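You operate a simulated robot arm through the tools that you are given. There is no shell and no other tool. Be economical: measure what you need, move in short steps, check, and stop when the job is done.

Carry out the task below with a simulated robot arm. There is one attempt and no reset: what you move stays moved.

TASK
Clamp the bored block and try the blue gauge pin in its hole.
Fine: the pin goes fully down, then back into its stand; the block stays clamped; leave the other pins. Set down upright: what you pick out.

The check looks at the end state, three seconds after you hand in, the way a careful person would. Anything else that was tipped, shoved, dropped, spilled or broken makes it a failure.

THE ROBOT
A 6-joint arm with a two-finger parallel gripper on a trunk, on a base that drives. Base frame: it is fixed to the floor where the robot stands at the start and does not move with it; the origin is under the middle of the robot, x ahead of it, y to its left, z up; the surface under the hand at the start is at about z = 0.86. Units: m, rad, N and s.
With the tool pointing down near the work surface it reaches from about 0.58 to 0.94 m from the robot's upright axis, wherever it stands. Its first joint turns from -2.601 to 2.601 rad. Places, roughly: bed of the block clamp [0.4, 0, 0.9]; bored block (6x6x6 cm) [0.6, 0, 0.9]; clamp jaw [0.4, -0.1, 0.9]; hole of the bored block [0.6, 0, 0.9]. Payload 3.43 kg.
The TCP is the grasp point between the finger pads, 0.034 m short of the fingertips. In the tool frame z runs along the fingers and y along their closing line. The gripper opens to 0.128 m. The fingers are 0.024 m wide and 0.012 m thick; the gripper's body (0.048 by 0.13 m) begins 0.096 m behind the TCP.
Orientation is told as [roll, pitch, yaw] about the base's x, y, z axes, in that order, counted from this pose: with the fingers straight down and closing along the base's y, the tool's x points along the base's -x, its y along +y and its z along -z.

THE INTERFACE
- The arm moves only by the tool send_rows. Its argument "deltas" is a list of rows, each a list of 7 numbers: the shift along the base's x, y, z in m, then the turn, a rotation vector about the base's x, y, z in degrees, then the finger opening in m, from 0 to 0.128. In form: [[x, y, z, rx, ry, rz, claw], ...]. A call has 1 to 12 rows; each row is the pose to reach, as a shift and turn from the pose commanded when the call began. Rows are played at 5 a second. More than 0.05 m and 0.15 rad between two rows, or a gripper value outside its range, and nothing of the call is played. Where a pose cannot be reached the arm comes as near as it can. A force on the tool above 60 N (or 10 N above the force at the start of the call, whichever is more), or a blocked arm, ends the call early, and 0.2 s more pass. Each finger travels about 0.108 m/s and halts on what it meets, pressing with about 30 N; the grip force reading is that of the motor and also rises with nothing between the fingers. The clock runs only during rows and for 0.2 s after the last one: add rows that repeat a pose to give the fingers time. The reply holds the time, the measured pose of the TCP, the force on the tool along the base axes, the opening and the grip force, in the units named above and with some noise, with the torque about the TCP (base axes, N m) and any sound that the robot's microphone picked up.
- Cameras (640 x 400 px; columns grow to the right, rows downward): "scene" is now at [0.0247, 0.1482, 1.6213]; the picture's right is [-0.32, -0.95, 0.00], its down [-0.74, 0.25, -0.62] and it looks along [0.59, -0.20, -0.78] (base axes); focal length 285 px, centre (320, 200). "wrist" rides on the gripper at [0.076, -0.011, -0.16] in the tool frame; the picture's right is [0.15, 0.99, 0.00], its down [-0.88, 0.13, -0.46] and it looks along [-0.45, 0.07, 0.89] (tool axes); focal length 234 px, centre (320, 200). There is no depth. A picture from a camera that has moved, and an enlarged one, comes with that camera's place and axes in the base frame and with its lens.
- grab_frame(camera): a new picture of that camera. It takes no simulated time.
- raise_lower(by): slides the trunk up (or, below 0, down) by that many m; the arm and the scene camera ride with it, the base frame stays. It gives what a move gives, with no picture.
- drive_base(legs): drives the robot by 1 to 6 legs, each [ahead, turn to the left] in m and rad, along the robot's own axes; the way and the turn of a leg run together, so that a leg with both is an arc; at most 1.5 m and 3.142 rad a leg. The arm and the cameras ride along, it lands a little off, and it stops where it bumps. It gives what a move gives.
- pan_tilt(pan, tilt): turns the head with the scene camera to pan (to the left, within 2.705 rad either way) and tilt (down, from -0.506 to 1.204), counted from straight ahead of the robot. It gives what a move gives.
- close_up(camera, box): a new picture of the part [left, top, right, bottom] of that camera's present view, enlarged. It takes no simulated time.
- hand_in(): hands the job in; it is judged then, once.

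Work in short steps. Places have to be worked out from the pictures, the camera data and where the tool is seen: move nearer, look again, correct. Check each grasp and each placing, and mend what went wrong. You have 120 turns and 90 pictures in all, those below and enlarged ones among them. Open the gripper and draw the arm clear of the work before you hand the job in, unless the task says otherwise; then end with one line.

The tools are called as a command line: name --pt "numbers of a row" for each row, then --argument value for the rest, lists and objects as JSON in quotes. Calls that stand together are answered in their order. send_rows: Moves the arm, as the interface text tells. Its arguments: {"type":"object","properties":{"deltas":{"type":"array","items":{"type":"array","items":{"type":"number"}}}},"required":["deltas"]} The other tools are called the same way: raise_lower (by) slides the trunk up or down; drive_base (legs) drives the base; pan_tilt (pan, tilt) turns the head that bears the scene camera; grab_frame (camera) takes a picture; close_up (camera, box) takes an enlarged picture of a part of a camera's view; hand_in () hands the job in.

At the start:

```text
t: 0.0
tool_pos: [0.6841, -0.0043, 0.9996]
tcp_rot: [-0.001, 0.001, 0.01]
force: [-0.5, -0.2, 0.0]
torque: [-0.03, -0.02, -0.01]
opening: 0.1278
grasp_force: 0.1
trunk travel left (down, up): [-0.65, 0.06]
robot x, y, heading: [-0.0006, 0.0071, -0.001]
head pan, tilt: [-0.33, 0.901]
```

scene: 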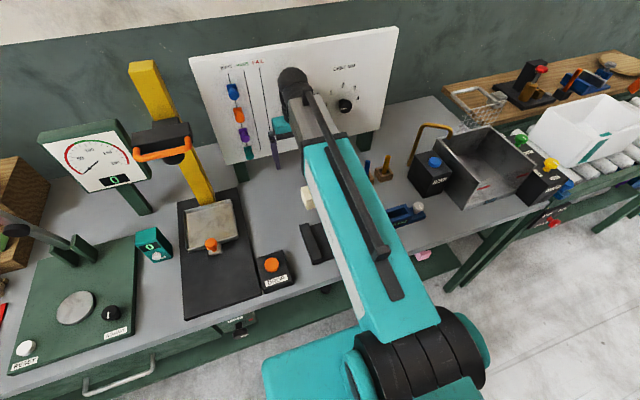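
wrist: 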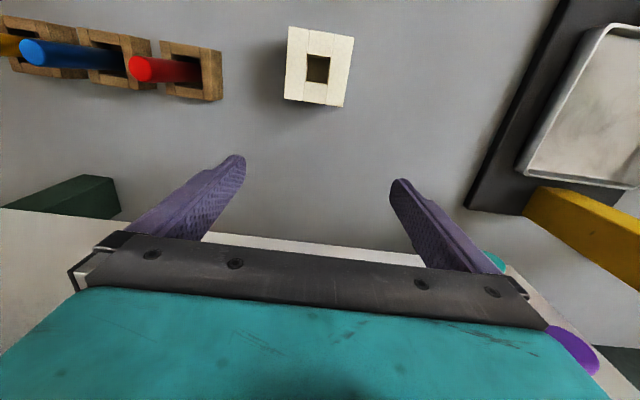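

The block appears near (0.60, -0.02), with the pins at negative y. I'll enlarge the scene view around the clamp and pins.

close_up --camera "scene" --box '[240, 140, 460, 300]'

close_up --camera "wrist" --box '[0, 0, 360, 220]'

```text
2.50 times, centred on (350, 220) of scene
camera zoom: at [0.0247, 0.1482, 1.6213], right [-0.32, -0.95, 0.0], down [-0.74, 0.25, -0.62], along [0.59, -0.2, -0.78], focal length 712 px, centre (245, 150)
```

zoom: 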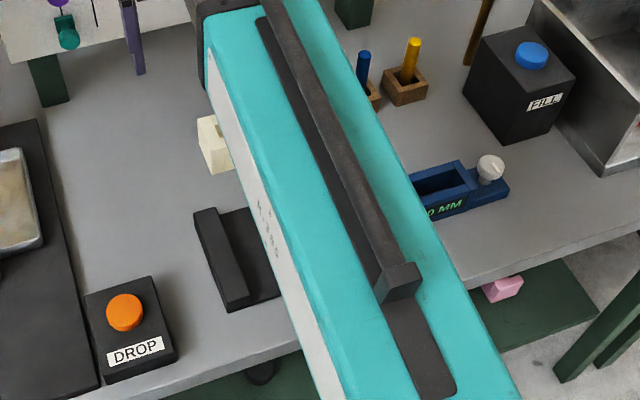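

```text
1.78 times, centred on (180, 110) of wrist
camera zoom: at [0.6085, -0.0166, 1.1598], right [-0.16, 0.99, 0.0], down [0.88, 0.14, 0.46], along [0.45, 0.07, -0.89], focal length 416 px, centre (569, 360)
```

zoom: 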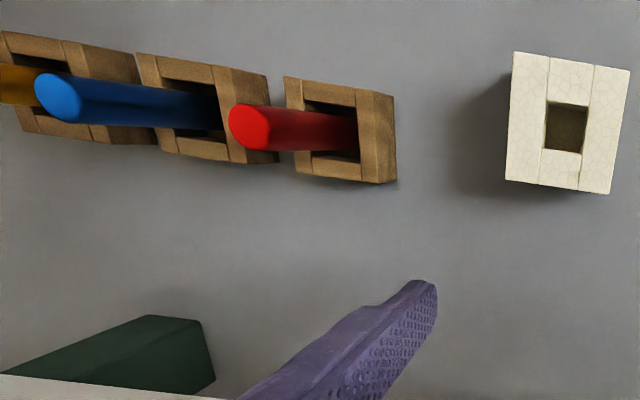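

I'll lift the arm and back the base off so that the clamp bed (x≈0.4) and the block both come into reach.

send_rows --pt "0 0 0.04 0 0 0 0.128" --pt "0 0 0.08 0 0 0 0.128" --pt "0 0 0.12 0 0 0 0.128" --pt "0 0 0.16 0 0 0 0.128" --pt "0 0 0.16 0 0 0 0.128"

drive_base --legs '[[-0.27, 0]]'

grab_frame --camera "wrist"

grab_frame --camera "scene"

```text
t: 0.8
tool_pos: [0.69, -0.0055, 1.1189]
tcp_rot: [-0.001, -0.023, 0.013]
force: [11.6, -0.4, -19.2]
torque: [0.07, 0.48, 0.04]
opening: 0.128
grasp_force: 0.0
trunk travel left (down, up): [-0.65, 0.06]
robot x, y, heading: [-0.0017, 0.0053, 0.004]
head pan, tilt: [-0.33, 0.901]
stopped in row 4: the force on the tool passed its limit at 101 N (the readings are from after the stop); the commanded pose is now the measured one
```

```text
t: 2.9
tool_pos: [0.4159, -0.0094, 1.12]
tcp_rot: [0.0, -0.022, 0.004]
force: [17.9, -8.3, -31.8]
torque: [1.43, 0.32, 0.71]
opening: 0.128
grasp_force: 0.0
trunk travel left (down, up): [-0.65, 0.06]
robot x, y, heading: [-0.2712, 0.0041, -0.009]
head pan, tilt: [-0.33, 0.901]
```

```text
85 pictures are left
camera wrist: at [0.3368, -0.0216, 1.2771], right [-0.15, 0.99, 0.0], down [0.87, 0.14, 0.47], along [0.47, 0.07, -0.88], focal length 234 px, centre (320, 200)
```

wrist: 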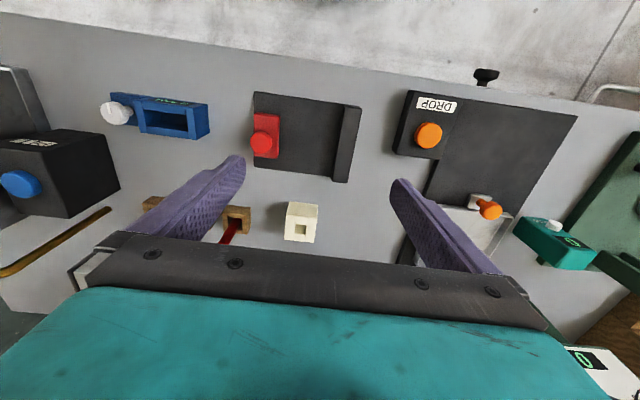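

```text
84 pictures are left
camera scene: at [-0.2474, 0.1474, 1.6213], right [-0.33, -0.94, 0.0], down [-0.74, 0.26, -0.62], along [0.59, -0.21, -0.78], focal length 285 px, centre (320, 200)
```

scene: 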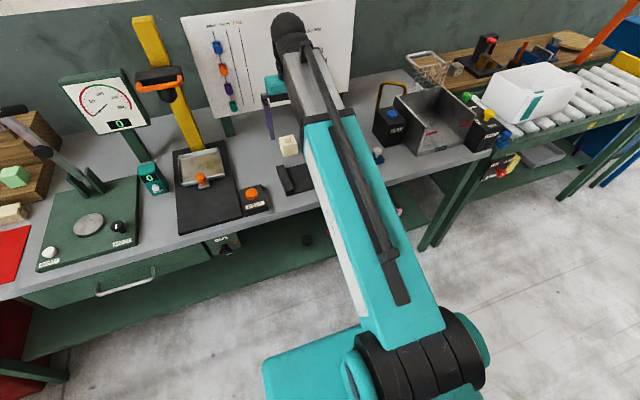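

Something loaded the tool during the lift; I'll check the force at rest, then enlarge the clamp view.

send_rows --pt "0 0 0 0 0 0 0.128"

close_up --camera "wrist" --box '[80, 60, 380, 250]'

close_up --camera "scene" --box '[170, 0, 430, 160]'

```text
t: 3.3
tool_pos: [0.4168, -0.0107, 1.1205]
tcp_rot: [0.0, -0.024, 0.006]
force: [8.4, 2.4, -14.8]
torque: [-0.5, 0.36, -0.24]
opening: 0.1275
grasp_force: 0.1
trunk travel left (down, up): [-0.65, 0.06]
robot x, y, heading: [-0.2708, 0.0034, -0.012]
head pan, tilt: [-0.33, 0.901]
```

```text
2.11 times, centred on (230, 155) of wrist
camera zoom: at [0.3375, -0.0218, 1.2767], right [-0.15, 0.99, 0.0], down [0.87, 0.13, 0.48], along [0.47, 0.07, -0.88], focal length 493 px, centre (510, 295)
```

zoom: 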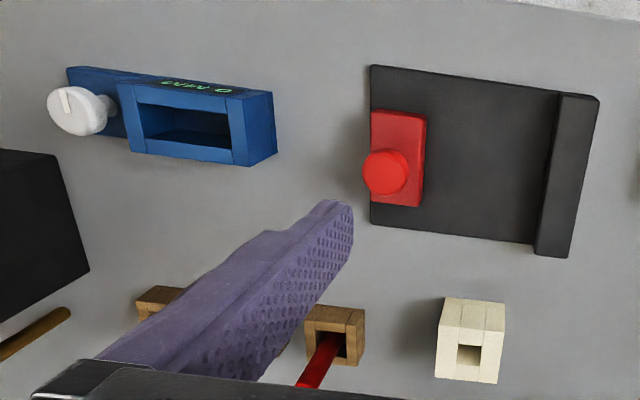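

```text
2.46 times, centred on (300, 80) of scene
camera zoom: at [-0.2467, 0.1473, 1.6213], right [-0.33, -0.94, 0.0], down [-0.74, 0.26, -0.62], along [0.59, -0.21, -0.78], focal length 700 px, centre (369, 495)
```

zoom: 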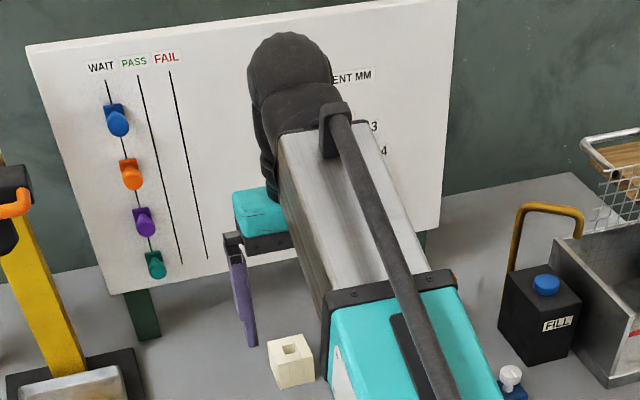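

The layout is clear: the fixed jaw face is at y≈0.018, the red sliding jaw at y≈-0.072, and the block goes between. I'll drive ahead slightly for reach, then yaw the tool 90° so the fingers close along x, clear of the jaws.

drive_base --legs '[[0.07, 0]]'

send_rows --pt "0.01 0 -0.01 0 0 7.5 0.128" --pt "0.03 0 -0.02 0 0 15 0.128" --pt "0.04 0 -0.03 0 0 22.5 0.128" --pt "0.05 0 -0.04 0 0 30 0.128" --pt "0.07 0 -0.05 0 0 37.5 0.128" --pt "0.09 0 -0.06 0 0 45 0.128" --pt "0.1 0 -0.06 0 0 52.5 0.128" --pt "0.11 0 -0.06 0 0 60 0.128" --pt "0.11 0 -0.06 0 0 67.5 0.128" --pt "0.11 0 -0.06 0 0 75 0.128" --pt "0.11 0 -0.06 0 0 82.5 0.128" --pt "0.11 0 -0.06 0 0 90 0.128"

grab_frame --camera "wrist"

grab_frame --camera "scene"

```text
t: 4.4
tool_pos: [0.4881, -0.0107, 1.1178]
tcp_rot: [0.0, -0.022, 0.005]
force: [14.4, 0.8, -23.3]
torque: [-0.13, 0.39, -0.05]
opening: 0.1282
grasp_force: 0.1
trunk travel left (down, up): [-0.65, 0.06]
robot x, y, heading: [-0.2018, 0.0016, -0.01]
head pan, tilt: [-0.33, 0.901]
```

```text
t: 7.0
tool_pos: [0.5978, -0.0108, 1.057]
tcp_rot: [0.0, -0.021, 1.581]
force: [-0.5, -0.2, 0.2]
torque: [0.0, -0.03, -0.02]
opening: 0.1282
grasp_force: 0.0
trunk travel left (down, up): [-0.65, 0.06]
robot x, y, heading: [-0.2003, -0.0001, -0.011]
head pan, tilt: [-0.33, 0.901]
```

```text
81 pictures are left
camera wrist: at [0.6088, -0.0896, 1.2164], right [-0.99, -0.15, 0.0], down [-0.14, 0.87, 0.48], along [-0.07, 0.47, -0.88], focal length 234 px, centre (320, 200)
```

wrist: 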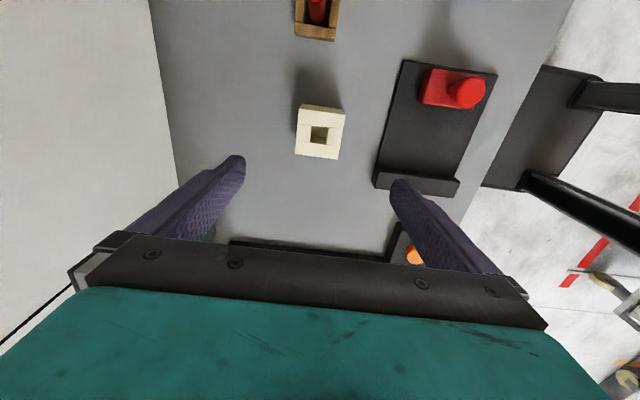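

```text
80 pictures are left
camera scene: at [-0.1766, 0.1468, 1.6213], right [-0.33, -0.94, 0.0], down [-0.74, 0.26, -0.62], along [0.59, -0.21, -0.78], focal length 285 px, centre (320, 200)
```

scene: 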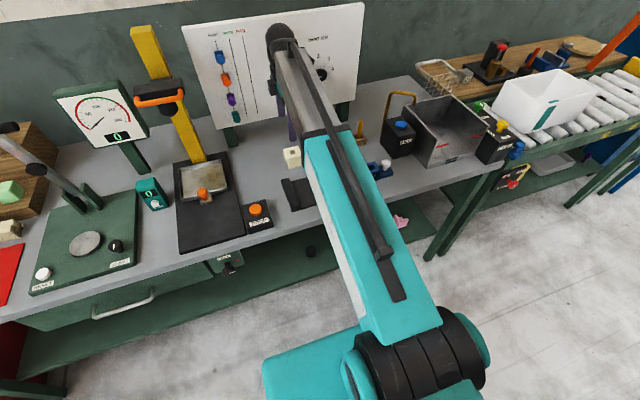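

Tool free of load. I'll zoom on the block for its exact pose and the clamp.

close_up --camera "wrist" --box '[280, 80, 376, 180]'

close_up --camera "wrist" --box '[360, 40, 520, 200]'

```text
4.00 times, centred on (328, 130) of wrist
camera zoom: at [0.6088, -0.0896, 1.2164], right [-0.99, -0.15, 0.0], down [-0.14, 0.87, 0.48], along [-0.07, 0.47, -0.88], focal length 937 px, centre (288, 480)
```

zoom: 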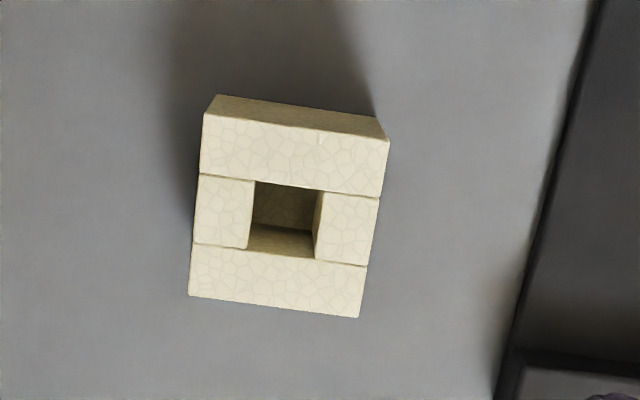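

```text
2.50 times, centred on (440, 120) of wrist
camera zoom: at [0.6088, -0.0896, 1.2164], right [-0.99, -0.15, 0.0], down [-0.14, 0.87, 0.48], along [-0.07, 0.47, -0.88], focal length 585 px, centre (20, 400)
```

zoom: 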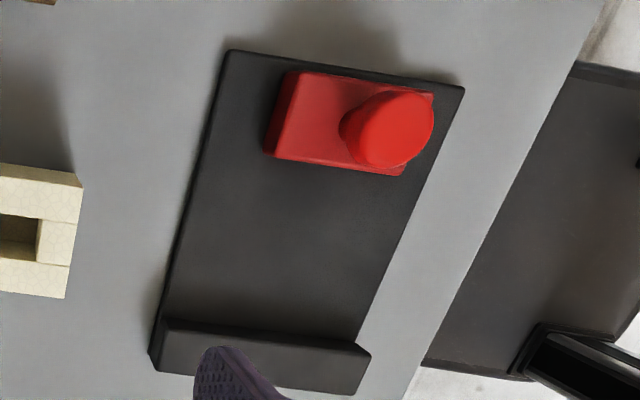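

The block centre is about (0.600, -0.018) with yaw ≈0; its top lies around z 0.90–0.92. I'll level the tool, centre it above the block, and check.

send_rows --pt "0.002 -0.004 -0.03 -0.6 0 0 0.128" --pt "0.002 -0.007 -0.06 -1.2 0 -0.5 0.128" --pt "0.002 -0.007 -0.09 -1.2 0 -0.5 0.128" --pt "0.002 -0.007 -0.09 -1.2 0 -0.5 0.128"

grab_frame --camera "wrist"

close_up --camera "scene" --box '[220, 90, 420, 220]'

```text
t: 8.0
tool_pos: [0.6005, -0.0133, 0.968]
tcp_rot: [-0.002, -0.003, 1.569]
force: [-0.2, -0.5, 0.2]
torque: [-0.02, 0.0, 0.01]
opening: 0.128
grasp_force: 0.0
trunk travel left (down, up): [-0.65, 0.06]
robot x, y, heading: [-0.2004, 0.0027, -0.005]
head pan, tilt: [-0.33, 0.901]
```

```text
77 pictures are left
camera wrist: at [0.6101, -0.0897, 1.1286], right [-0.99, -0.14, 0.0], down [-0.13, 0.88, 0.46], along [-0.06, 0.45, -0.89], focal length 234 px, centre (320, 200)
```

wrist: 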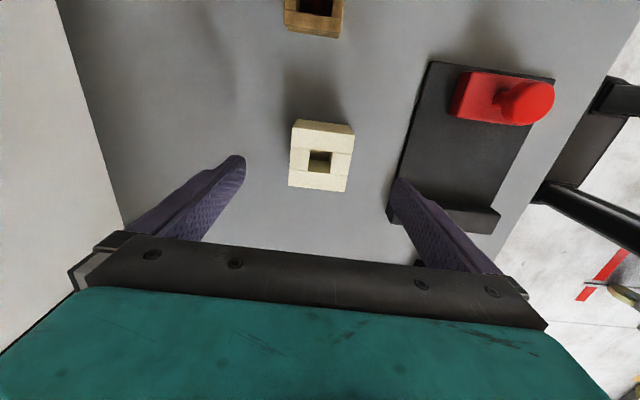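

```text
3.08 times, centred on (320, 155) of scene
camera zoom: at [-0.1766, 0.1468, 1.6213], right [-0.33, -0.94, 0.0], down [-0.74, 0.26, -0.62], along [0.59, -0.21, -0.78], focal length 876 px, centre (320, 338)
```

zoom: 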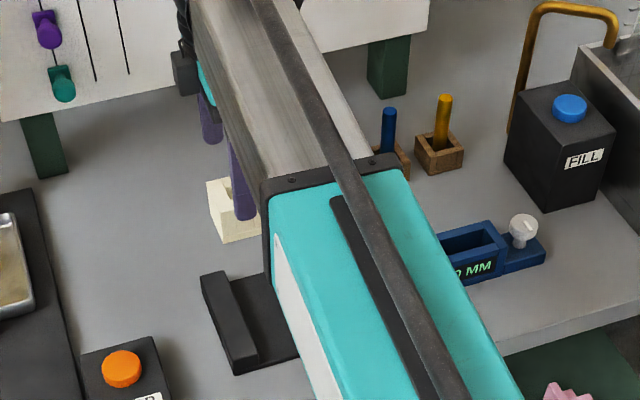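

The block is centred between the fingers. Descending to TCP z≈0.90, with a guard on force.

send_rows --pt "0 -0.003 -0.02 0 0 0 0.128" --pt "0 -0.005 -0.04 0 0 0 0.128" --pt "0 -0.005 -0.055 0 0 0 0.128" --pt "0 -0.005 -0.065 0 0 0 0.128" --pt "0 -0.005 -0.065 0 0 0 0.128"

grab_frame --camera "wrist"

```text
t: 9.2
tool_pos: [0.5993, -0.0204, 0.9029]
tcp_rot: [-0.002, -0.002, 1.569]
force: [-0.1, 0.5, 0.3]
torque: [-0.05, 0.01, -0.01]
opening: 0.128
grasp_force: 0.1
trunk travel left (down, up): [-0.65, 0.06]
robot x, y, heading: [-0.2028, 0.005, -0.008]
head pan, tilt: [-0.33, 0.901]
```

```text
75 pictures are left
camera wrist: at [0.6105, -0.0967, 1.0625], right [-0.99, -0.14, 0.0], down [-0.13, 0.88, 0.46], along [-0.06, 0.45, -0.89], focal length 234 px, centre (320, 200)
```

wrist: 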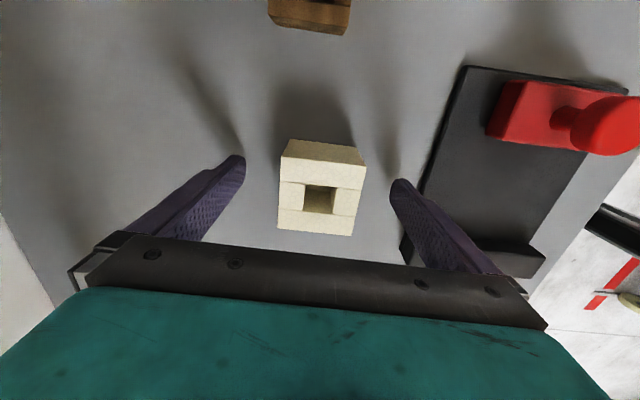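

The block top seems to be at about z=0.90. I'll go 10 mm lower, 4 mm in +y, and close on the block.

send_rows --pt "0 0.004 -0.005 0 0 0 0.128" --pt "0 0.004 -0.01 0 0 0 0.128" --pt "0 0.004 -0.01 0 0 0 0.1" --pt "0 0.004 -0.01 0 0 0 0.07" --pt "0 0.004 -0.01 0 0 0 0.05" --pt "0 0.004 -0.01 0 0 0 0.05" --pt "0 0.004 -0.01 0 0 0 0.05"

grab_frame --camera "wrist"

```text
t: 10.8
tool_pos: [0.5994, -0.0173, 0.8944]
tcp_rot: [-0.003, -0.002, 1.568]
force: [-0.1, -0.7, 7.1]
torque: [-0.04, 0.06, 0.06]
opening: 0.0575
grasp_force: 29.6
trunk travel left (down, up): [-0.65, 0.06]
robot x, y, heading: [-0.2029, 0.0005, -0.006]
head pan, tilt: [-0.33, 0.901]
```

```text
74 pictures are left
camera wrist: at [0.6097, -0.0938, 1.0538], right [-0.99, -0.14, 0.0], down [-0.13, 0.88, 0.46], along [-0.06, 0.45, -0.89], focal length 234 px, centre (320, 200)
```

wrist: 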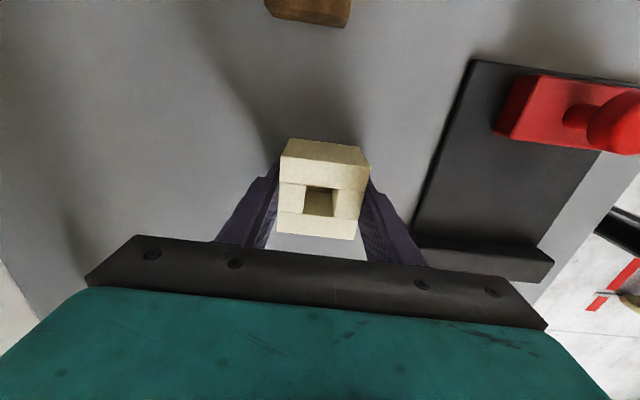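

Block gripped (opening 0.0575), fingertips just touching the table at z≈0.86. Lifting 5 cm and checking the force.

send_rows --pt "0 0 0.015 0 0 0 0.05" --pt "0 0 0.04 0 0 0 0.05" --pt "0 0 0.06 0 0 0 0.05" --pt "-0.03 0 0.07 0 0 0 0.05" --pt "-0.06 0 0.07 0 0 0 0.05" --pt "-0.09 0 0.07 0 0 0 0.05" --pt "-0.09 0 0.07 0 0 0 0.05"

grab_frame --camera "wrist"

close_up --camera "scene" --box '[220, 90, 420, 220]'

```text
t: 12.4
tool_pos: [0.5091, -0.0167, 0.9622]
tcp_rot: [0.0, -0.003, 1.569]
force: [0.4, 0.6, -0.7]
torque: [-0.02, 0.0, 0.01]
opening: 0.0577
grasp_force: 30.0
trunk travel left (down, up): [-0.65, 0.06]
robot x, y, heading: [-0.2033, 0.0038, -0.002]
head pan, tilt: [-0.33, 0.901]
```

```text
73 pictures are left
camera wrist: at [0.5203, -0.0932, 1.1227], right [-0.99, -0.14, 0.0], down [-0.13, 0.88, 0.46], along [-0.06, 0.45, -0.89], focal length 234 px, centre (320, 200)
```

wrist: 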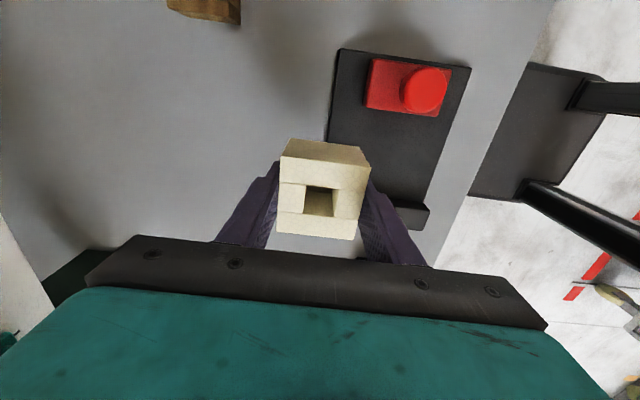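

```text
3.08 times, centred on (320, 155) of scene
camera zoom: at [-0.1765, 0.1468, 1.6213], right [-0.33, -0.94, 0.0], down [-0.74, 0.26, -0.62], along [0.59, -0.21, -0.78], focal length 876 px, centre (320, 338)
```

zoom: 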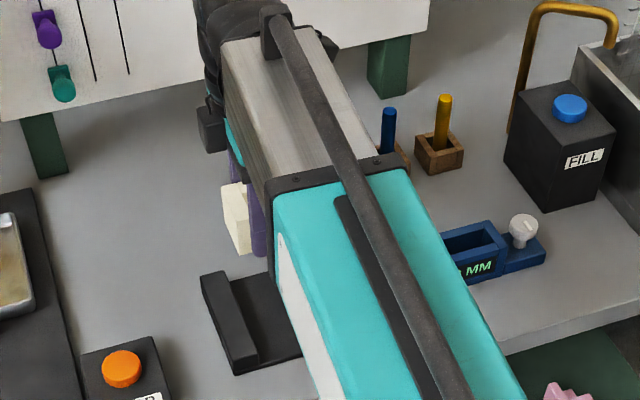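

Block held securely. I judge the jaws at y≈0.016 (fixed) and -0.078 (red), centred on x≈0.443; moving the block over there to check before lowering.

send_rows --pt "-0.025 -0.003 0 0 0 0 0.05" --pt "-0.05 -0.006 0 0 0 0 0.05" --pt "-0.066 -0.007 0 0 0 0 0.05" --pt "-0.066 -0.007 0 0 0 0 0.05"

grab_frame --camera "wrist"

close_up --camera "scene" --box '[220, 110, 380, 220]'

```text
t: 13.4
tool_pos: [0.4461, -0.024, 0.9676]
tcp_rot: [0.0, 0.0, 1.57]
force: [1.1, 1.1, -0.2]
torque: [0.02, -0.04, 0.02]
opening: 0.0578
grasp_force: 30.0
trunk travel left (down, up): [-0.65, 0.06]
robot x, y, heading: [-0.2011, 0.0016, -0.01]
head pan, tilt: [-0.33, 0.901]
```

```text
71 pictures are left
camera wrist: at [0.4555, -0.1014, 1.126], right [-0.99, -0.14, 0.0], down [-0.13, 0.88, 0.46], along [-0.07, 0.45, -0.89], focal length 234 px, centre (320, 200)
```

wrist: 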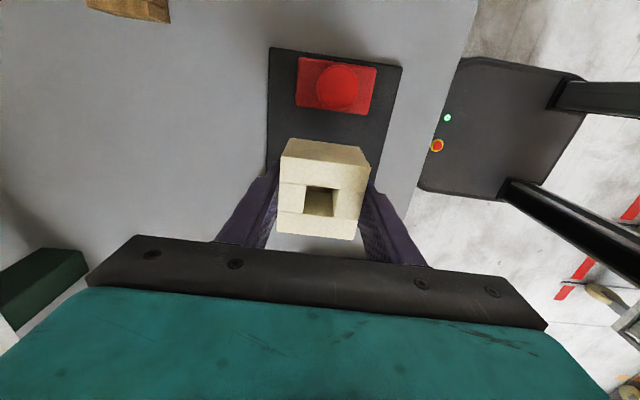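

```text
3.64 times, centred on (300, 165) of scene
camera zoom: at [-0.1766, 0.1468, 1.6213], right [-0.33, -0.94, 0.0], down [-0.74, 0.26, -0.62], along [0.59, -0.21, -0.78], focal length 1035 px, centre (393, 327)
```

zoom: 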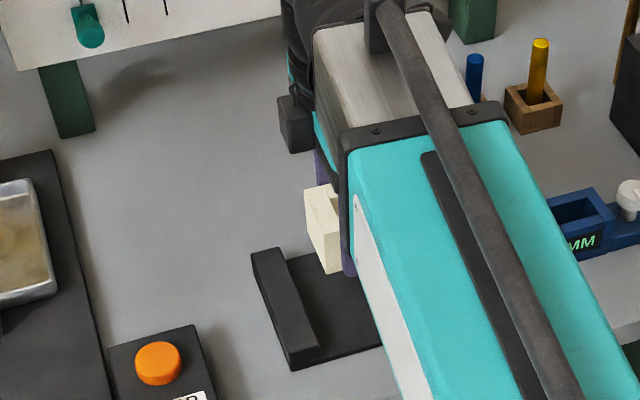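

Aligned over the bed. Lowering in steps, watching for contact.

send_rows --pt "-0.001 0 -0.02 0 0 0 0.05" --pt "-0.001 0 -0.035 0 0 0 0.05" --pt "-0.001 0 -0.045 0 0 0 0.05" --pt "-0.001 0 -0.05 0 0 0 0.05" --pt "-0.001 0 -0.05 0 0 0 0.05"

grab_frame --camera "wrist"

close_up --camera "scene" --box '[260, 130, 360, 210]'

```text
t: 14.6
tool_pos: [0.4427, -0.0243, 0.9153]
tcp_rot: [-0.001, -0.002, 1.568]
force: [0.5, 0.6, -1.3]
torque: [0.02, 0.01, -0.01]
opening: 0.0574
grasp_force: 30.4
trunk travel left (down, up): [-0.65, 0.06]
robot x, y, heading: [-0.2071, 0.0006, -0.008]
head pan, tilt: [-0.33, 0.901]
```

```text
69 pictures are left
camera wrist: at [0.4539, -0.1008, 1.0747], right [-0.99, -0.14, 0.0], down [-0.13, 0.88, 0.46], along [-0.06, 0.45, -0.89], focal length 234 px, centre (320, 200)
```

wrist: 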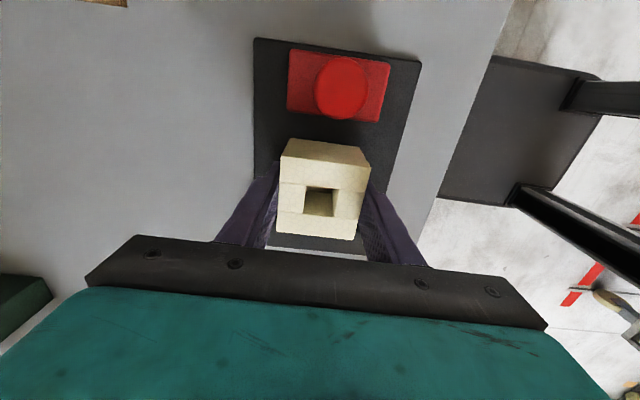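

```text
5.00 times, centred on (310, 170) of scene
camera zoom: at [-0.1767, 0.1468, 1.6213], right [-0.33, -0.94, 0.0], down [-0.74, 0.26, -0.62], along [0.59, -0.21, -0.78], focal length 1423 px, centre (370, 350)
```

zoom: 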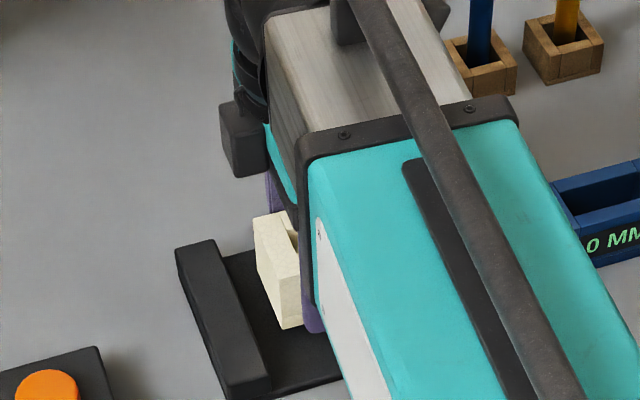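

No contact yet. Creeping down to the bed.

send_rows --pt "0 0.002 -0.003 0 0 0 0.05" --pt "0 0.003 -0.006 0 0 0 0.05" --pt "0 0.003 -0.009 0 0 0 0.05" --pt "0 0.003 -0.009 0 0 0 0.05"

```text
t: 15.6
tool_pos: [0.4438, -0.021, 0.9045]
tcp_rot: [-0.002, -0.001, 1.569]
force: [-0.4, -0.2, -0.5]
torque: [0.0, -0.03, 0.02]
opening: 0.0577
grasp_force: 30.3
trunk travel left (down, up): [-0.65, 0.06]
robot x, y, heading: [-0.2035, 0.0008, -0.007]
head pan, tilt: [-0.33, 0.901]
```

Still free at 0.9045; continuing down millimetre by millimetre.

send_rows --pt "0 0 -0.001 0 0 0 0.05" --pt "0 0 -0.002 0 0 0 0.05" --pt "0 0 -0.003 0 0 0 0.05" --pt "0 0 -0.003 0 0 0 0.05"

close_up --camera "wrist" --box '[220, 20, 440, 260]'

```text
t: 16.6
tool_pos: [0.4419, -0.0224, 0.9009]
tcp_rot: [-0.002, -0.001, 1.569]
force: [0.6, -1.2, 10.3]
torque: [-0.06, 0.24, 0.06]
opening: 0.0575
grasp_force: 29.8
trunk travel left (down, up): [-0.65, 0.06]
robot x, y, heading: [-0.2001, 0.0036, -0.007]
head pan, tilt: [-0.33, 0.901]
```

```text
1.67 times, centred on (330, 140) of wrist
camera zoom: at [0.4526, -0.0982, 1.0618], right [-0.99, -0.14, 0.0], down [-0.13, 0.88, 0.46], along [-0.06, 0.45, -0.89], focal length 390 px, centre (303, 300)
```

zoom: 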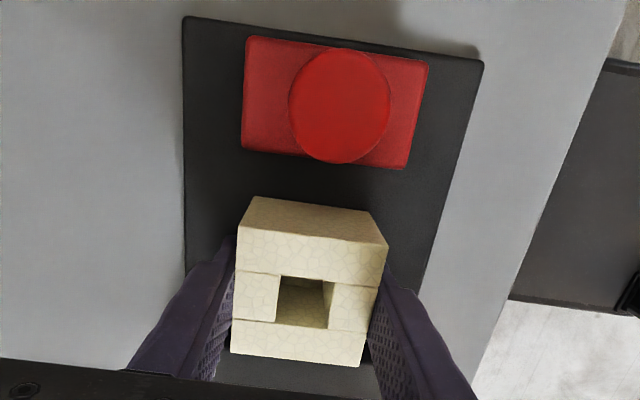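

Contact (10 N) with the bed. Releasing the block and rising straight up.

send_rows --pt "0 0 0.001 0 0 0 0.07" --pt "0 0 0.001 0 0 0 0.1" --pt "0 0 0.001 0 0 0 0.11" --pt "0 0 0.03 0 0 0 0.11" --pt "0 0 0.06 0 0 0 0.11" --pt "0 0 0.09 0 0 0 0.11" --pt "0 0 0.09 0 0 0 0.11"

grab_frame --camera "wrist"

```text
t: 18.2
tool_pos: [0.441, -0.0203, 0.9932]
tcp_rot: [0.001, -0.001, 1.568]
force: [-0.6, 0.1, 0.2]
torque: [0.02, 0.0, 0.01]
opening: 0.1099
grasp_force: 0.1
trunk travel left (down, up): [-0.65, 0.06]
robot x, y, heading: [-0.2042, 0.0044, -0.009]
head pan, tilt: [-0.33, 0.901]
```

```text
66 pictures are left
camera wrist: at [0.4523, -0.0969, 1.1525], right [-0.99, -0.14, 0.0], down [-0.13, 0.88, 0.46], along [-0.07, 0.45, -0.89], focal length 234 px, centre (320, 200)
```

wrist: 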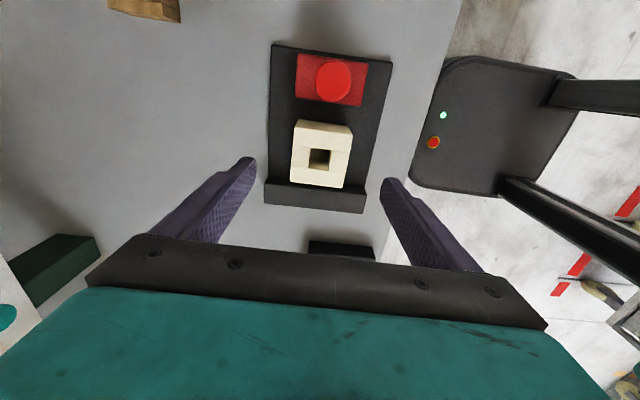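

The block sits between the jaws. I'll zoom on the jaw to see its height and the knob before pushing it.

close_up --camera "wrist" --box '[250, 30, 410, 220]'

```text
2.11 times, centred on (330, 125) of wrist
camera zoom: at [0.4523, -0.0969, 1.1525], right [-0.99, -0.14, 0.0], down [-0.13, 0.88, 0.46], along [-0.07, 0.45, -0.89], focal length 493 px, centre (299, 358)
```

zoom: 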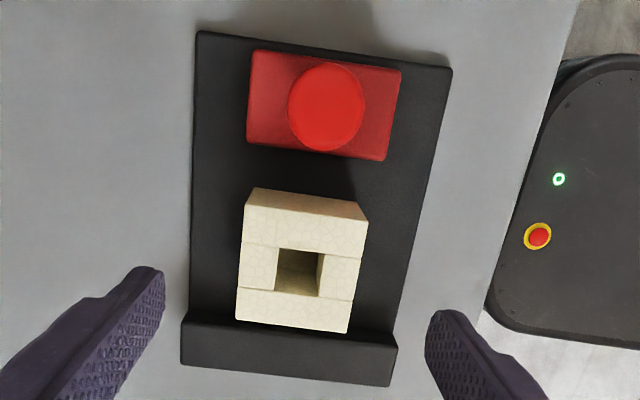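

The jaw spans y≈-0.116 to -0.079, centred on x≈0.441. I'll close the fingers, go behind it at y≈-0.147, and descend to push at low height.

send_rows --pt "0 -0.04 0.01 0 0 0 0.06" --pt "0 -0.08 0.01 0 0 0 0.0" --pt "0 -0.12 0.01 0 0 0 0.0" --pt "0 -0.127 0 0 0 0 0.0" --pt "0 -0.127 -0.03 0 0 0 0.0" --pt "0 -0.127 -0.06 0 0 0 0.0" --pt "0 -0.127 -0.08 0 0 0 0.0" --pt "0 -0.127 -0.08 0 0 0 0.0"

grab_frame --camera "wrist"

```text
t: 20.0
tool_pos: [0.4432, -0.1461, 0.9122]
tcp_rot: [-0.001, -0.001, 1.569]
force: [0.5, 0.3, -0.7]
torque: [0.02, 0.0, 0.02]
opening: 0.0001
grasp_force: 29.8
trunk travel left (down, up): [-0.65, 0.06]
robot x, y, heading: [-0.2029, 0.0035, -0.009]
head pan, tilt: [-0.33, 0.901]
```

```text
64 pictures are left
camera wrist: at [0.4528, -0.224, 1.0721], right [-0.99, -0.14, 0.0], down [-0.13, 0.88, 0.46], along [-0.06, 0.45, -0.89], focal length 234 px, centre (320, 200)
```

wrist: 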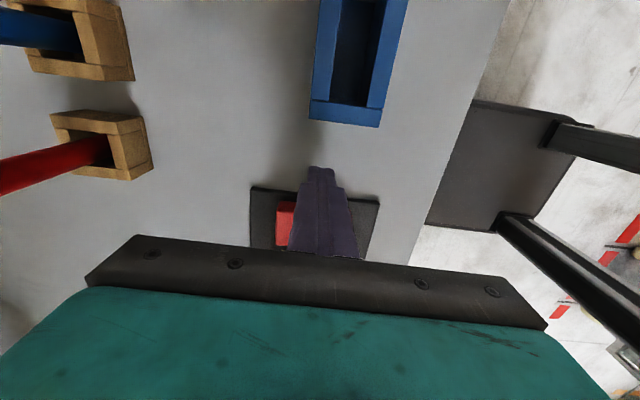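

The fingers are behind the jaw. Pushing in +y.

send_rows --pt "0 0.008 0 0 0 0 0" --pt "0 0.014 0 0 0 0 0" --pt "0 0.018 0 0 0 0 0" --pt "0 0.022 0 0 0 0 0" --pt "0 0.026 0 0 0 0 0" --pt "0 0.03 0 0 0 0 0" --pt "0 0.034 0 0 0 0 0" --pt "0 0.038 0 0 0 0 0" --pt "0 0.042 0 0 0 0 0" --pt "0 0.044 0 0 0 0 0"

grab_frame --camera "wrist"

close_up --camera "scene" --box '[260, 130, 420, 230]'

```text
t: 22.2
tool_pos: [0.4417, -0.1043, 0.9103]
tcp_rot: [-0.001, -0.003, 1.571]
force: [-0.4, -0.2, -0.6]
torque: [-0.03, 0.04, 0.02]
opening: 0.0001
grasp_force: 30.0
trunk travel left (down, up): [-0.65, 0.06]
robot x, y, heading: [-0.2023, 0.0027, -0.007]
head pan, tilt: [-0.33, 0.901]
```

```text
63 pictures are left
camera wrist: at [0.4529, -0.181, 1.0704], right [-0.99, -0.14, 0.0], down [-0.13, 0.88, 0.46], along [-0.06, 0.45, -0.89], focal length 234 px, centre (320, 200)
```

wrist: 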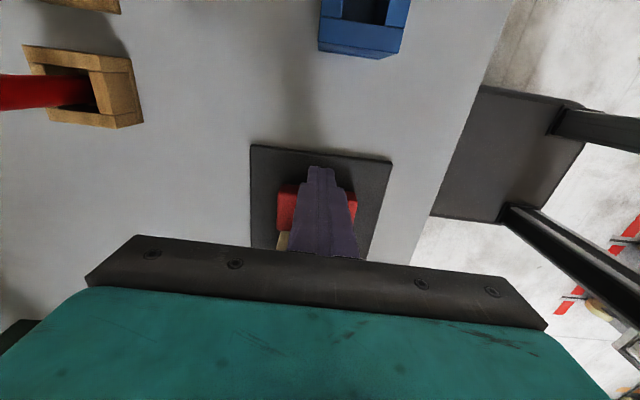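

```text
4.00 times, centred on (340, 180) of scene
camera zoom: at [-0.1767, 0.1467, 1.6213], right [-0.33, -0.94, 0.0], down [-0.74, 0.26, -0.62], along [0.59, -0.21, -0.78], focal length 1138 px, centre (240, 280)
```

zoom: 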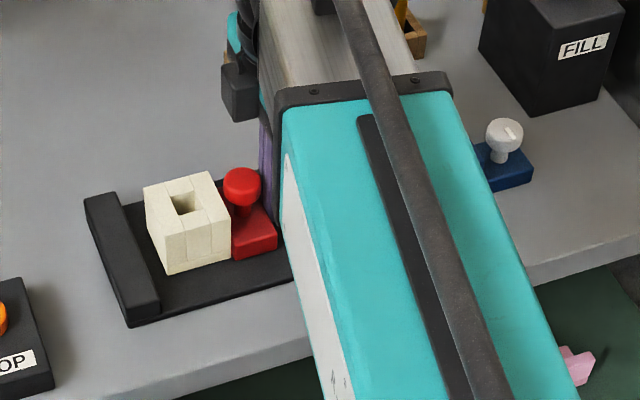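

The jaw slides freely and now touches the block, which is about 1 cm from the fixed jaw. Continuing slowly until resistance.

send_rows --pt "0 0.003 0 0 0 0 0" --pt "0 0.006 0 0 0 0 0" --pt "0 0.009 0 0 0 0 0" --pt "0 0.011 0 0 0 0 0" --pt "0 0.013 0 0 0 0 0" --pt "0 0.015 0 0 0 0 0" --pt "0 0.015 0 0 0 0 0"

close_up --camera "scene" --box '[260, 150, 360, 220]'

```text
t: 23.8
tool_pos: [0.4417, -0.0912, 0.9118]
tcp_rot: [0.0, -0.002, 1.569]
force: [-0.7, 0.4, -0.1]
torque: [0.0, 0.01, 0.02]
opening: 0.0
grasp_force: 29.8
trunk travel left (down, up): [-0.65, 0.06]
robot x, y, heading: [-0.2019, 0.0005, -0.013]
head pan, tilt: [-0.33, 0.901]
```

```text
5.71 times, centred on (310, 185) of scene
camera zoom: at [-0.1767, 0.1468, 1.6213], right [-0.33, -0.94, 0.0], down [-0.74, 0.26, -0.62], along [0.59, -0.21, -0.78], focal length 1626 px, centre (377, 286)
```

zoom: 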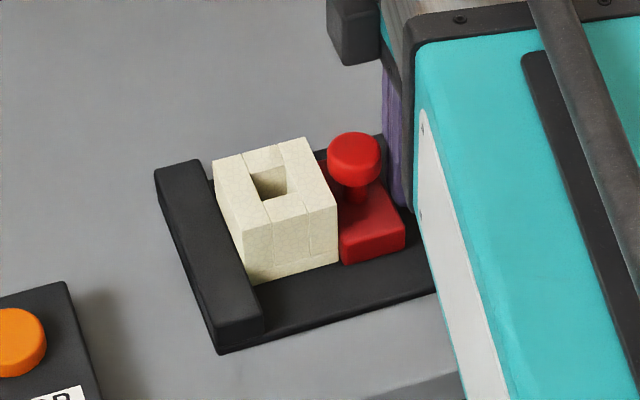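

A few millimetres of gap remain at the fixed jaw; pushing on.

send_rows --pt "0 0.002 0 0 0 0 0" --pt "0 0.004 0 0 0 0 0" --pt "0 0.006 0 0 0 0 0" --pt "0 0.008 0 0 0 0 0" --pt "0 0.01 0 0 0 0 0" --pt "0 0.01 0 0 0 0 0"

close_up --camera "scene" --box '[260, 150, 360, 220]'

```text
t: 25.2
tool_pos: [0.4418, -0.086, 0.9114]
tcp_rot: [-0.001, 0.009, 1.567]
force: [-0.2, -37.4, -2.2]
torque: [-0.78, -0.4, 0.1]
opening: 0.0001
grasp_force: 29.6
trunk travel left (down, up): [-0.65, 0.06]
robot x, y, heading: [-0.2018, -0.0015, -0.005]
head pan, tilt: [-0.33, 0.901]
```

```text
5.71 times, centred on (310, 185) of scene
camera zoom: at [-0.1767, 0.1426, 1.6217], right [-0.33, -0.94, 0.0], down [-0.74, 0.26, -0.62], along [0.59, -0.2, -0.78], focal length 1626 px, centre (377, 286)
```

zoom: 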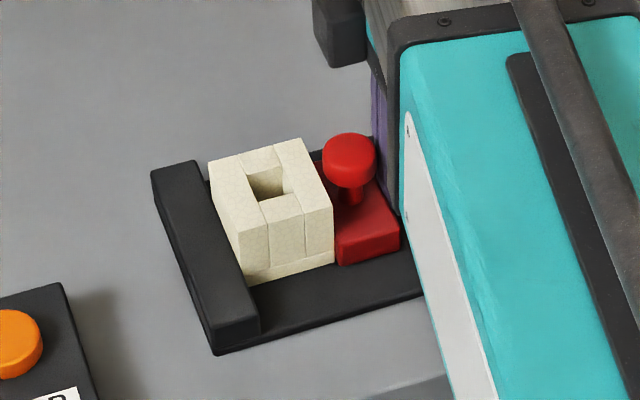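

37 N of resistance: the block is against the fixed jaw. Backing off and rising clear, then checking that the jaw stays.

send_rows --pt "0 -0.01 0 0 0 0 0" --pt "0 -0.025 0 0 0 0 0" --pt "0 -0.04 0 0 0 0 0" --pt "0 -0.05 0.03 0 0 0 0" --pt "0 -0.06 0.06 0 0 0 0" --pt "0 -0.06 0.09 0 0 0 0" --pt "0 -0.06 0.09 0 0 0 0"

grab_frame --camera "wrist"

close_up --camera "scene" --box '[260, 150, 360, 220]'

```text
t: 26.8
tool_pos: [0.4428, -0.1396, 1.002]
tcp_rot: [0.0, -0.001, 1.568]
force: [-0.3, 0.5, 0.2]
torque: [-0.02, 0.01, 0.02]
opening: 0.0001
grasp_force: 30.0
trunk travel left (down, up): [-0.65, 0.06]
robot x, y, heading: [-0.2014, 0.0053, -0.012]
head pan, tilt: [-0.33, 0.901]
```

```text
59 pictures are left
camera wrist: at [0.4535, -0.2169, 1.1636], right [-0.99, -0.14, 0.0], down [-0.13, 0.88, 0.46], along [-0.07, 0.45, -0.89], focal length 234 px, centre (320, 200)
```

wrist: 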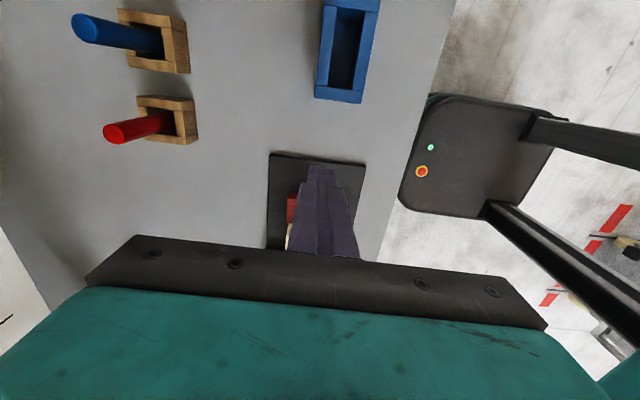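

```text
5.71 times, centred on (310, 185) of scene
camera zoom: at [-0.1767, 0.1468, 1.6213], right [-0.33, -0.94, 0.0], down [-0.74, 0.26, -0.62], along [0.59, -0.21, -0.78], focal length 1626 px, centre (377, 286)
```

zoom: 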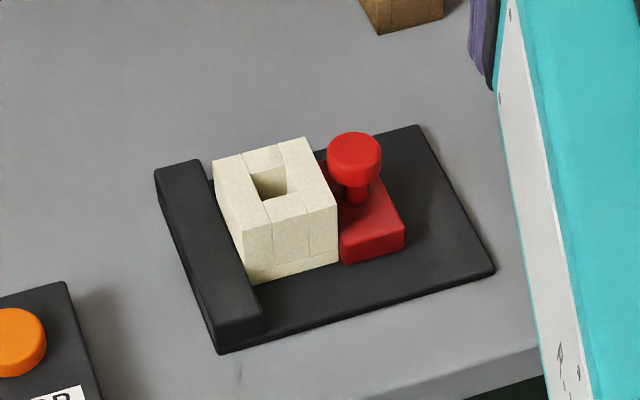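

The jaw holds with the block pinched. Now moving above the blue pin (estimated (0.615, -0.235), top z≈0.95) to look at it, opening the fingers.

send_rows --pt "0.03 -0.01 0.02 0 0 0 0.0" --pt "0.06 -0.025 0.03 0 0 0 0.02" --pt "0.09 -0.045 0.035 0 0 0 0.05" --pt "0.12 -0.06 0.035 0 0 0 0.06" --pt "0.15 -0.08 0.035 0 0 0 0.06" --pt "0.172 -0.095 0.035 0 0 0 0.06" --pt "0.172 -0.095 0.035 0 0 0 0.06"

grab_frame --camera "wrist"

grab_frame --camera "scene"

```text
t: 28.4
tool_pos: [0.6125, -0.2353, 1.0361]
tcp_rot: [0.0, 0.0, 1.568]
force: [-0.8, 1.1, -0.1]
torque: [0.0, -0.01, 0.01]
opening: 0.0601
grasp_force: 0.0
trunk travel left (down, up): [-0.65, 0.06]
robot x, y, heading: [-0.2021, 0.0047, -0.005]
head pan, tilt: [-0.33, 0.901]
```

```text
57 pictures are left
camera wrist: at [0.6237, -0.3118, 1.1968], right [-0.99, -0.14, 0.0], down [-0.13, 0.88, 0.46], along [-0.07, 0.45, -0.89], focal length 234 px, centre (320, 200)
```

wrist: 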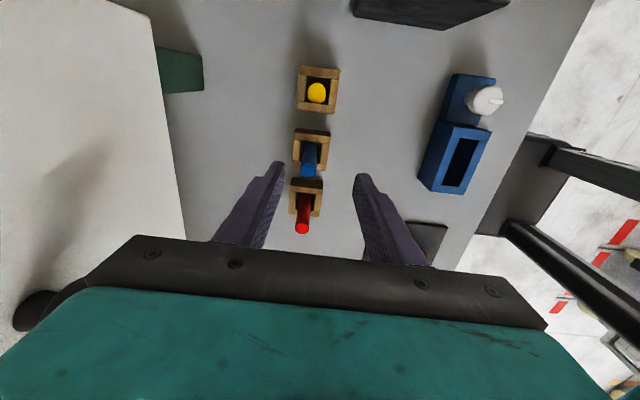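

```text
56 pictures are left
camera scene: at [-0.1768, 0.1468, 1.6213], right [-0.33, -0.94, 0.0], down [-0.74, 0.26, -0.62], along [0.59, -0.21, -0.78], focal length 285 px, centre (320, 200)
```

scene: 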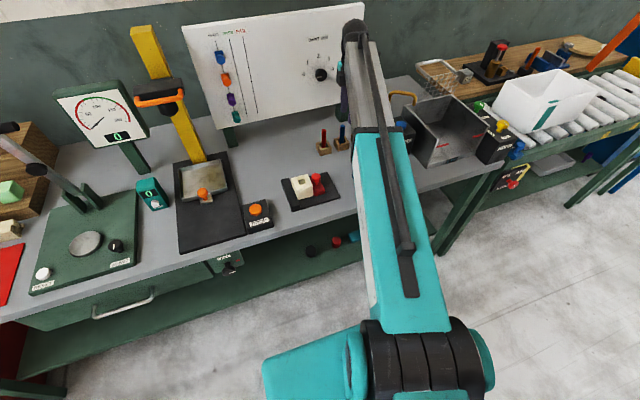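

Zooming on the pin stands for exact positions and any tilt of the pins.

close_up --camera "wrist" --box '[240, 50, 400, 250]'

close_up --camera "scene" --box '[280, 100, 360, 220]'

```text
2.00 times, centred on (320, 150) of wrist
camera zoom: at [0.6237, -0.3118, 1.1968], right [-0.99, -0.14, 0.0], down [-0.13, 0.88, 0.46], along [-0.07, 0.45, -0.89], focal length 468 px, centre (320, 300)
```

zoom: 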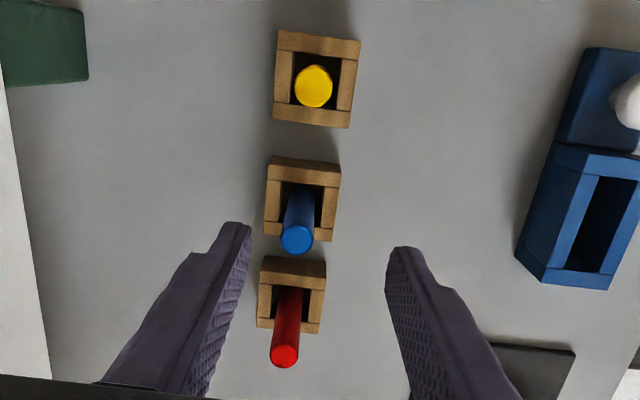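

```text
3.33 times, centred on (320, 160) of scene
camera zoom: at [-0.1768, 0.1468, 1.6213], right [-0.33, -0.94, 0.0], down [-0.74, 0.26, -0.62], along [0.59, -0.21, -0.78], focal length 949 px, centre (320, 333)
```

zoom: 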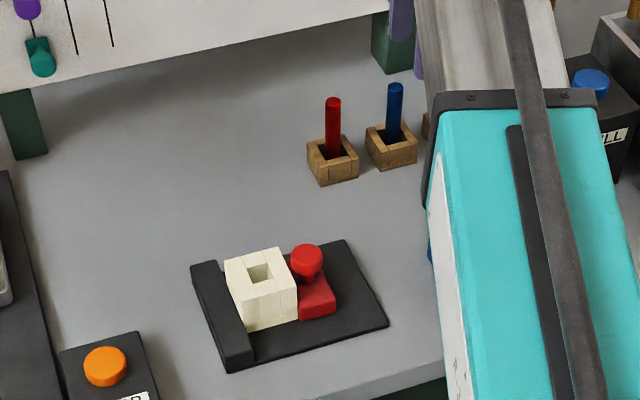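

The blue pin is vertical at about (0.622, -0.224), its top at z≈0.955–0.967. I'll align and descend partially, fingers straddling.

send_rows --pt "0.005 0.006 0 0 0 0 0.06" --pt "0.0095 0.0115 0 0 0 0 0.06" --pt "0.0095 0.0115 -0.02 0 0 0 0.06" --pt "0.0095 0.0115 -0.04 0 0 0 0.06" --pt "0.0095 0.0115 -0.04 0 0 0 0.06"

close_up --camera "wrist" --box '[200, 90, 440, 260]'

```text
t: 29.6
tool_pos: [0.6245, -0.2232, 0.9974]
tcp_rot: [-0.004, -0.002, 1.57]
force: [0.1, -0.3, 0.4]
torque: [-0.02, -0.01, -0.02]
opening: 0.0598
grasp_force: 0.0
trunk travel left (down, up): [-0.65, 0.06]
robot x, y, heading: [-0.2048, 0.0008, -0.01]
head pan, tilt: [-0.33, 0.901]
```

```text
2.35 times, centred on (320, 175) of wrist
camera zoom: at [0.635, -0.2993, 1.1559], right [-0.99, -0.14, 0.0], down [-0.13, 0.88, 0.46], along [-0.06, 0.45, -0.89], focal length 551 px, centre (320, 259)
```

zoom: 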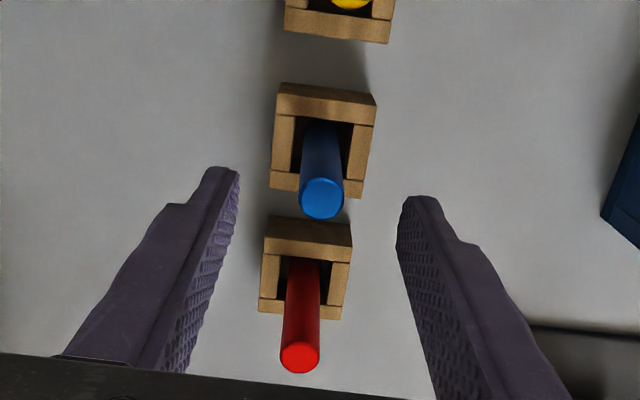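

The pin is centred between the fingers (axis projects to within 2 px of the pin head). Descending 30 mm and closing.

send_rows --pt "0 0 -0.015 0 0 0 0.06" --pt "0 0 -0.03 0 0 0 0.06" --pt "0 0 -0.03 0 0 0 0.04" --pt "0 0 -0.03 0 0 0 0.02" --pt "0 0 -0.03 0 0 0 0.01" --pt "0 0 -0.03 0 0 0 0.01"

close_up --camera "wrist" --box '[200, 90, 440, 260]'

```text
t: 31.0
tool_pos: [0.6229, -0.2232, 0.966]
tcp_rot: [0.001, -0.001, 1.567]
force: [0.0, 0.6, -0.2]
torque: [-0.01, -0.06, 0.02]
opening: 0.017
grasp_force: 30.0
trunk travel left (down, up): [-0.65, 0.06]
robot x, y, heading: [-0.2026, 0.0009, -0.009]
head pan, tilt: [-0.33, 0.901]
```

```text
2.35 times, centred on (320, 175) of wrist
camera zoom: at [0.6335, -0.2997, 1.1259], right [-0.99, -0.14, 0.0], down [-0.13, 0.88, 0.46], along [-0.07, 0.45, -0.89], focal length 551 px, centre (320, 259)
```

zoom: 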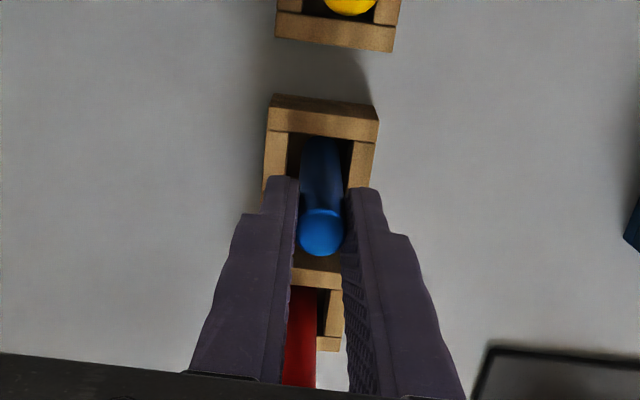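

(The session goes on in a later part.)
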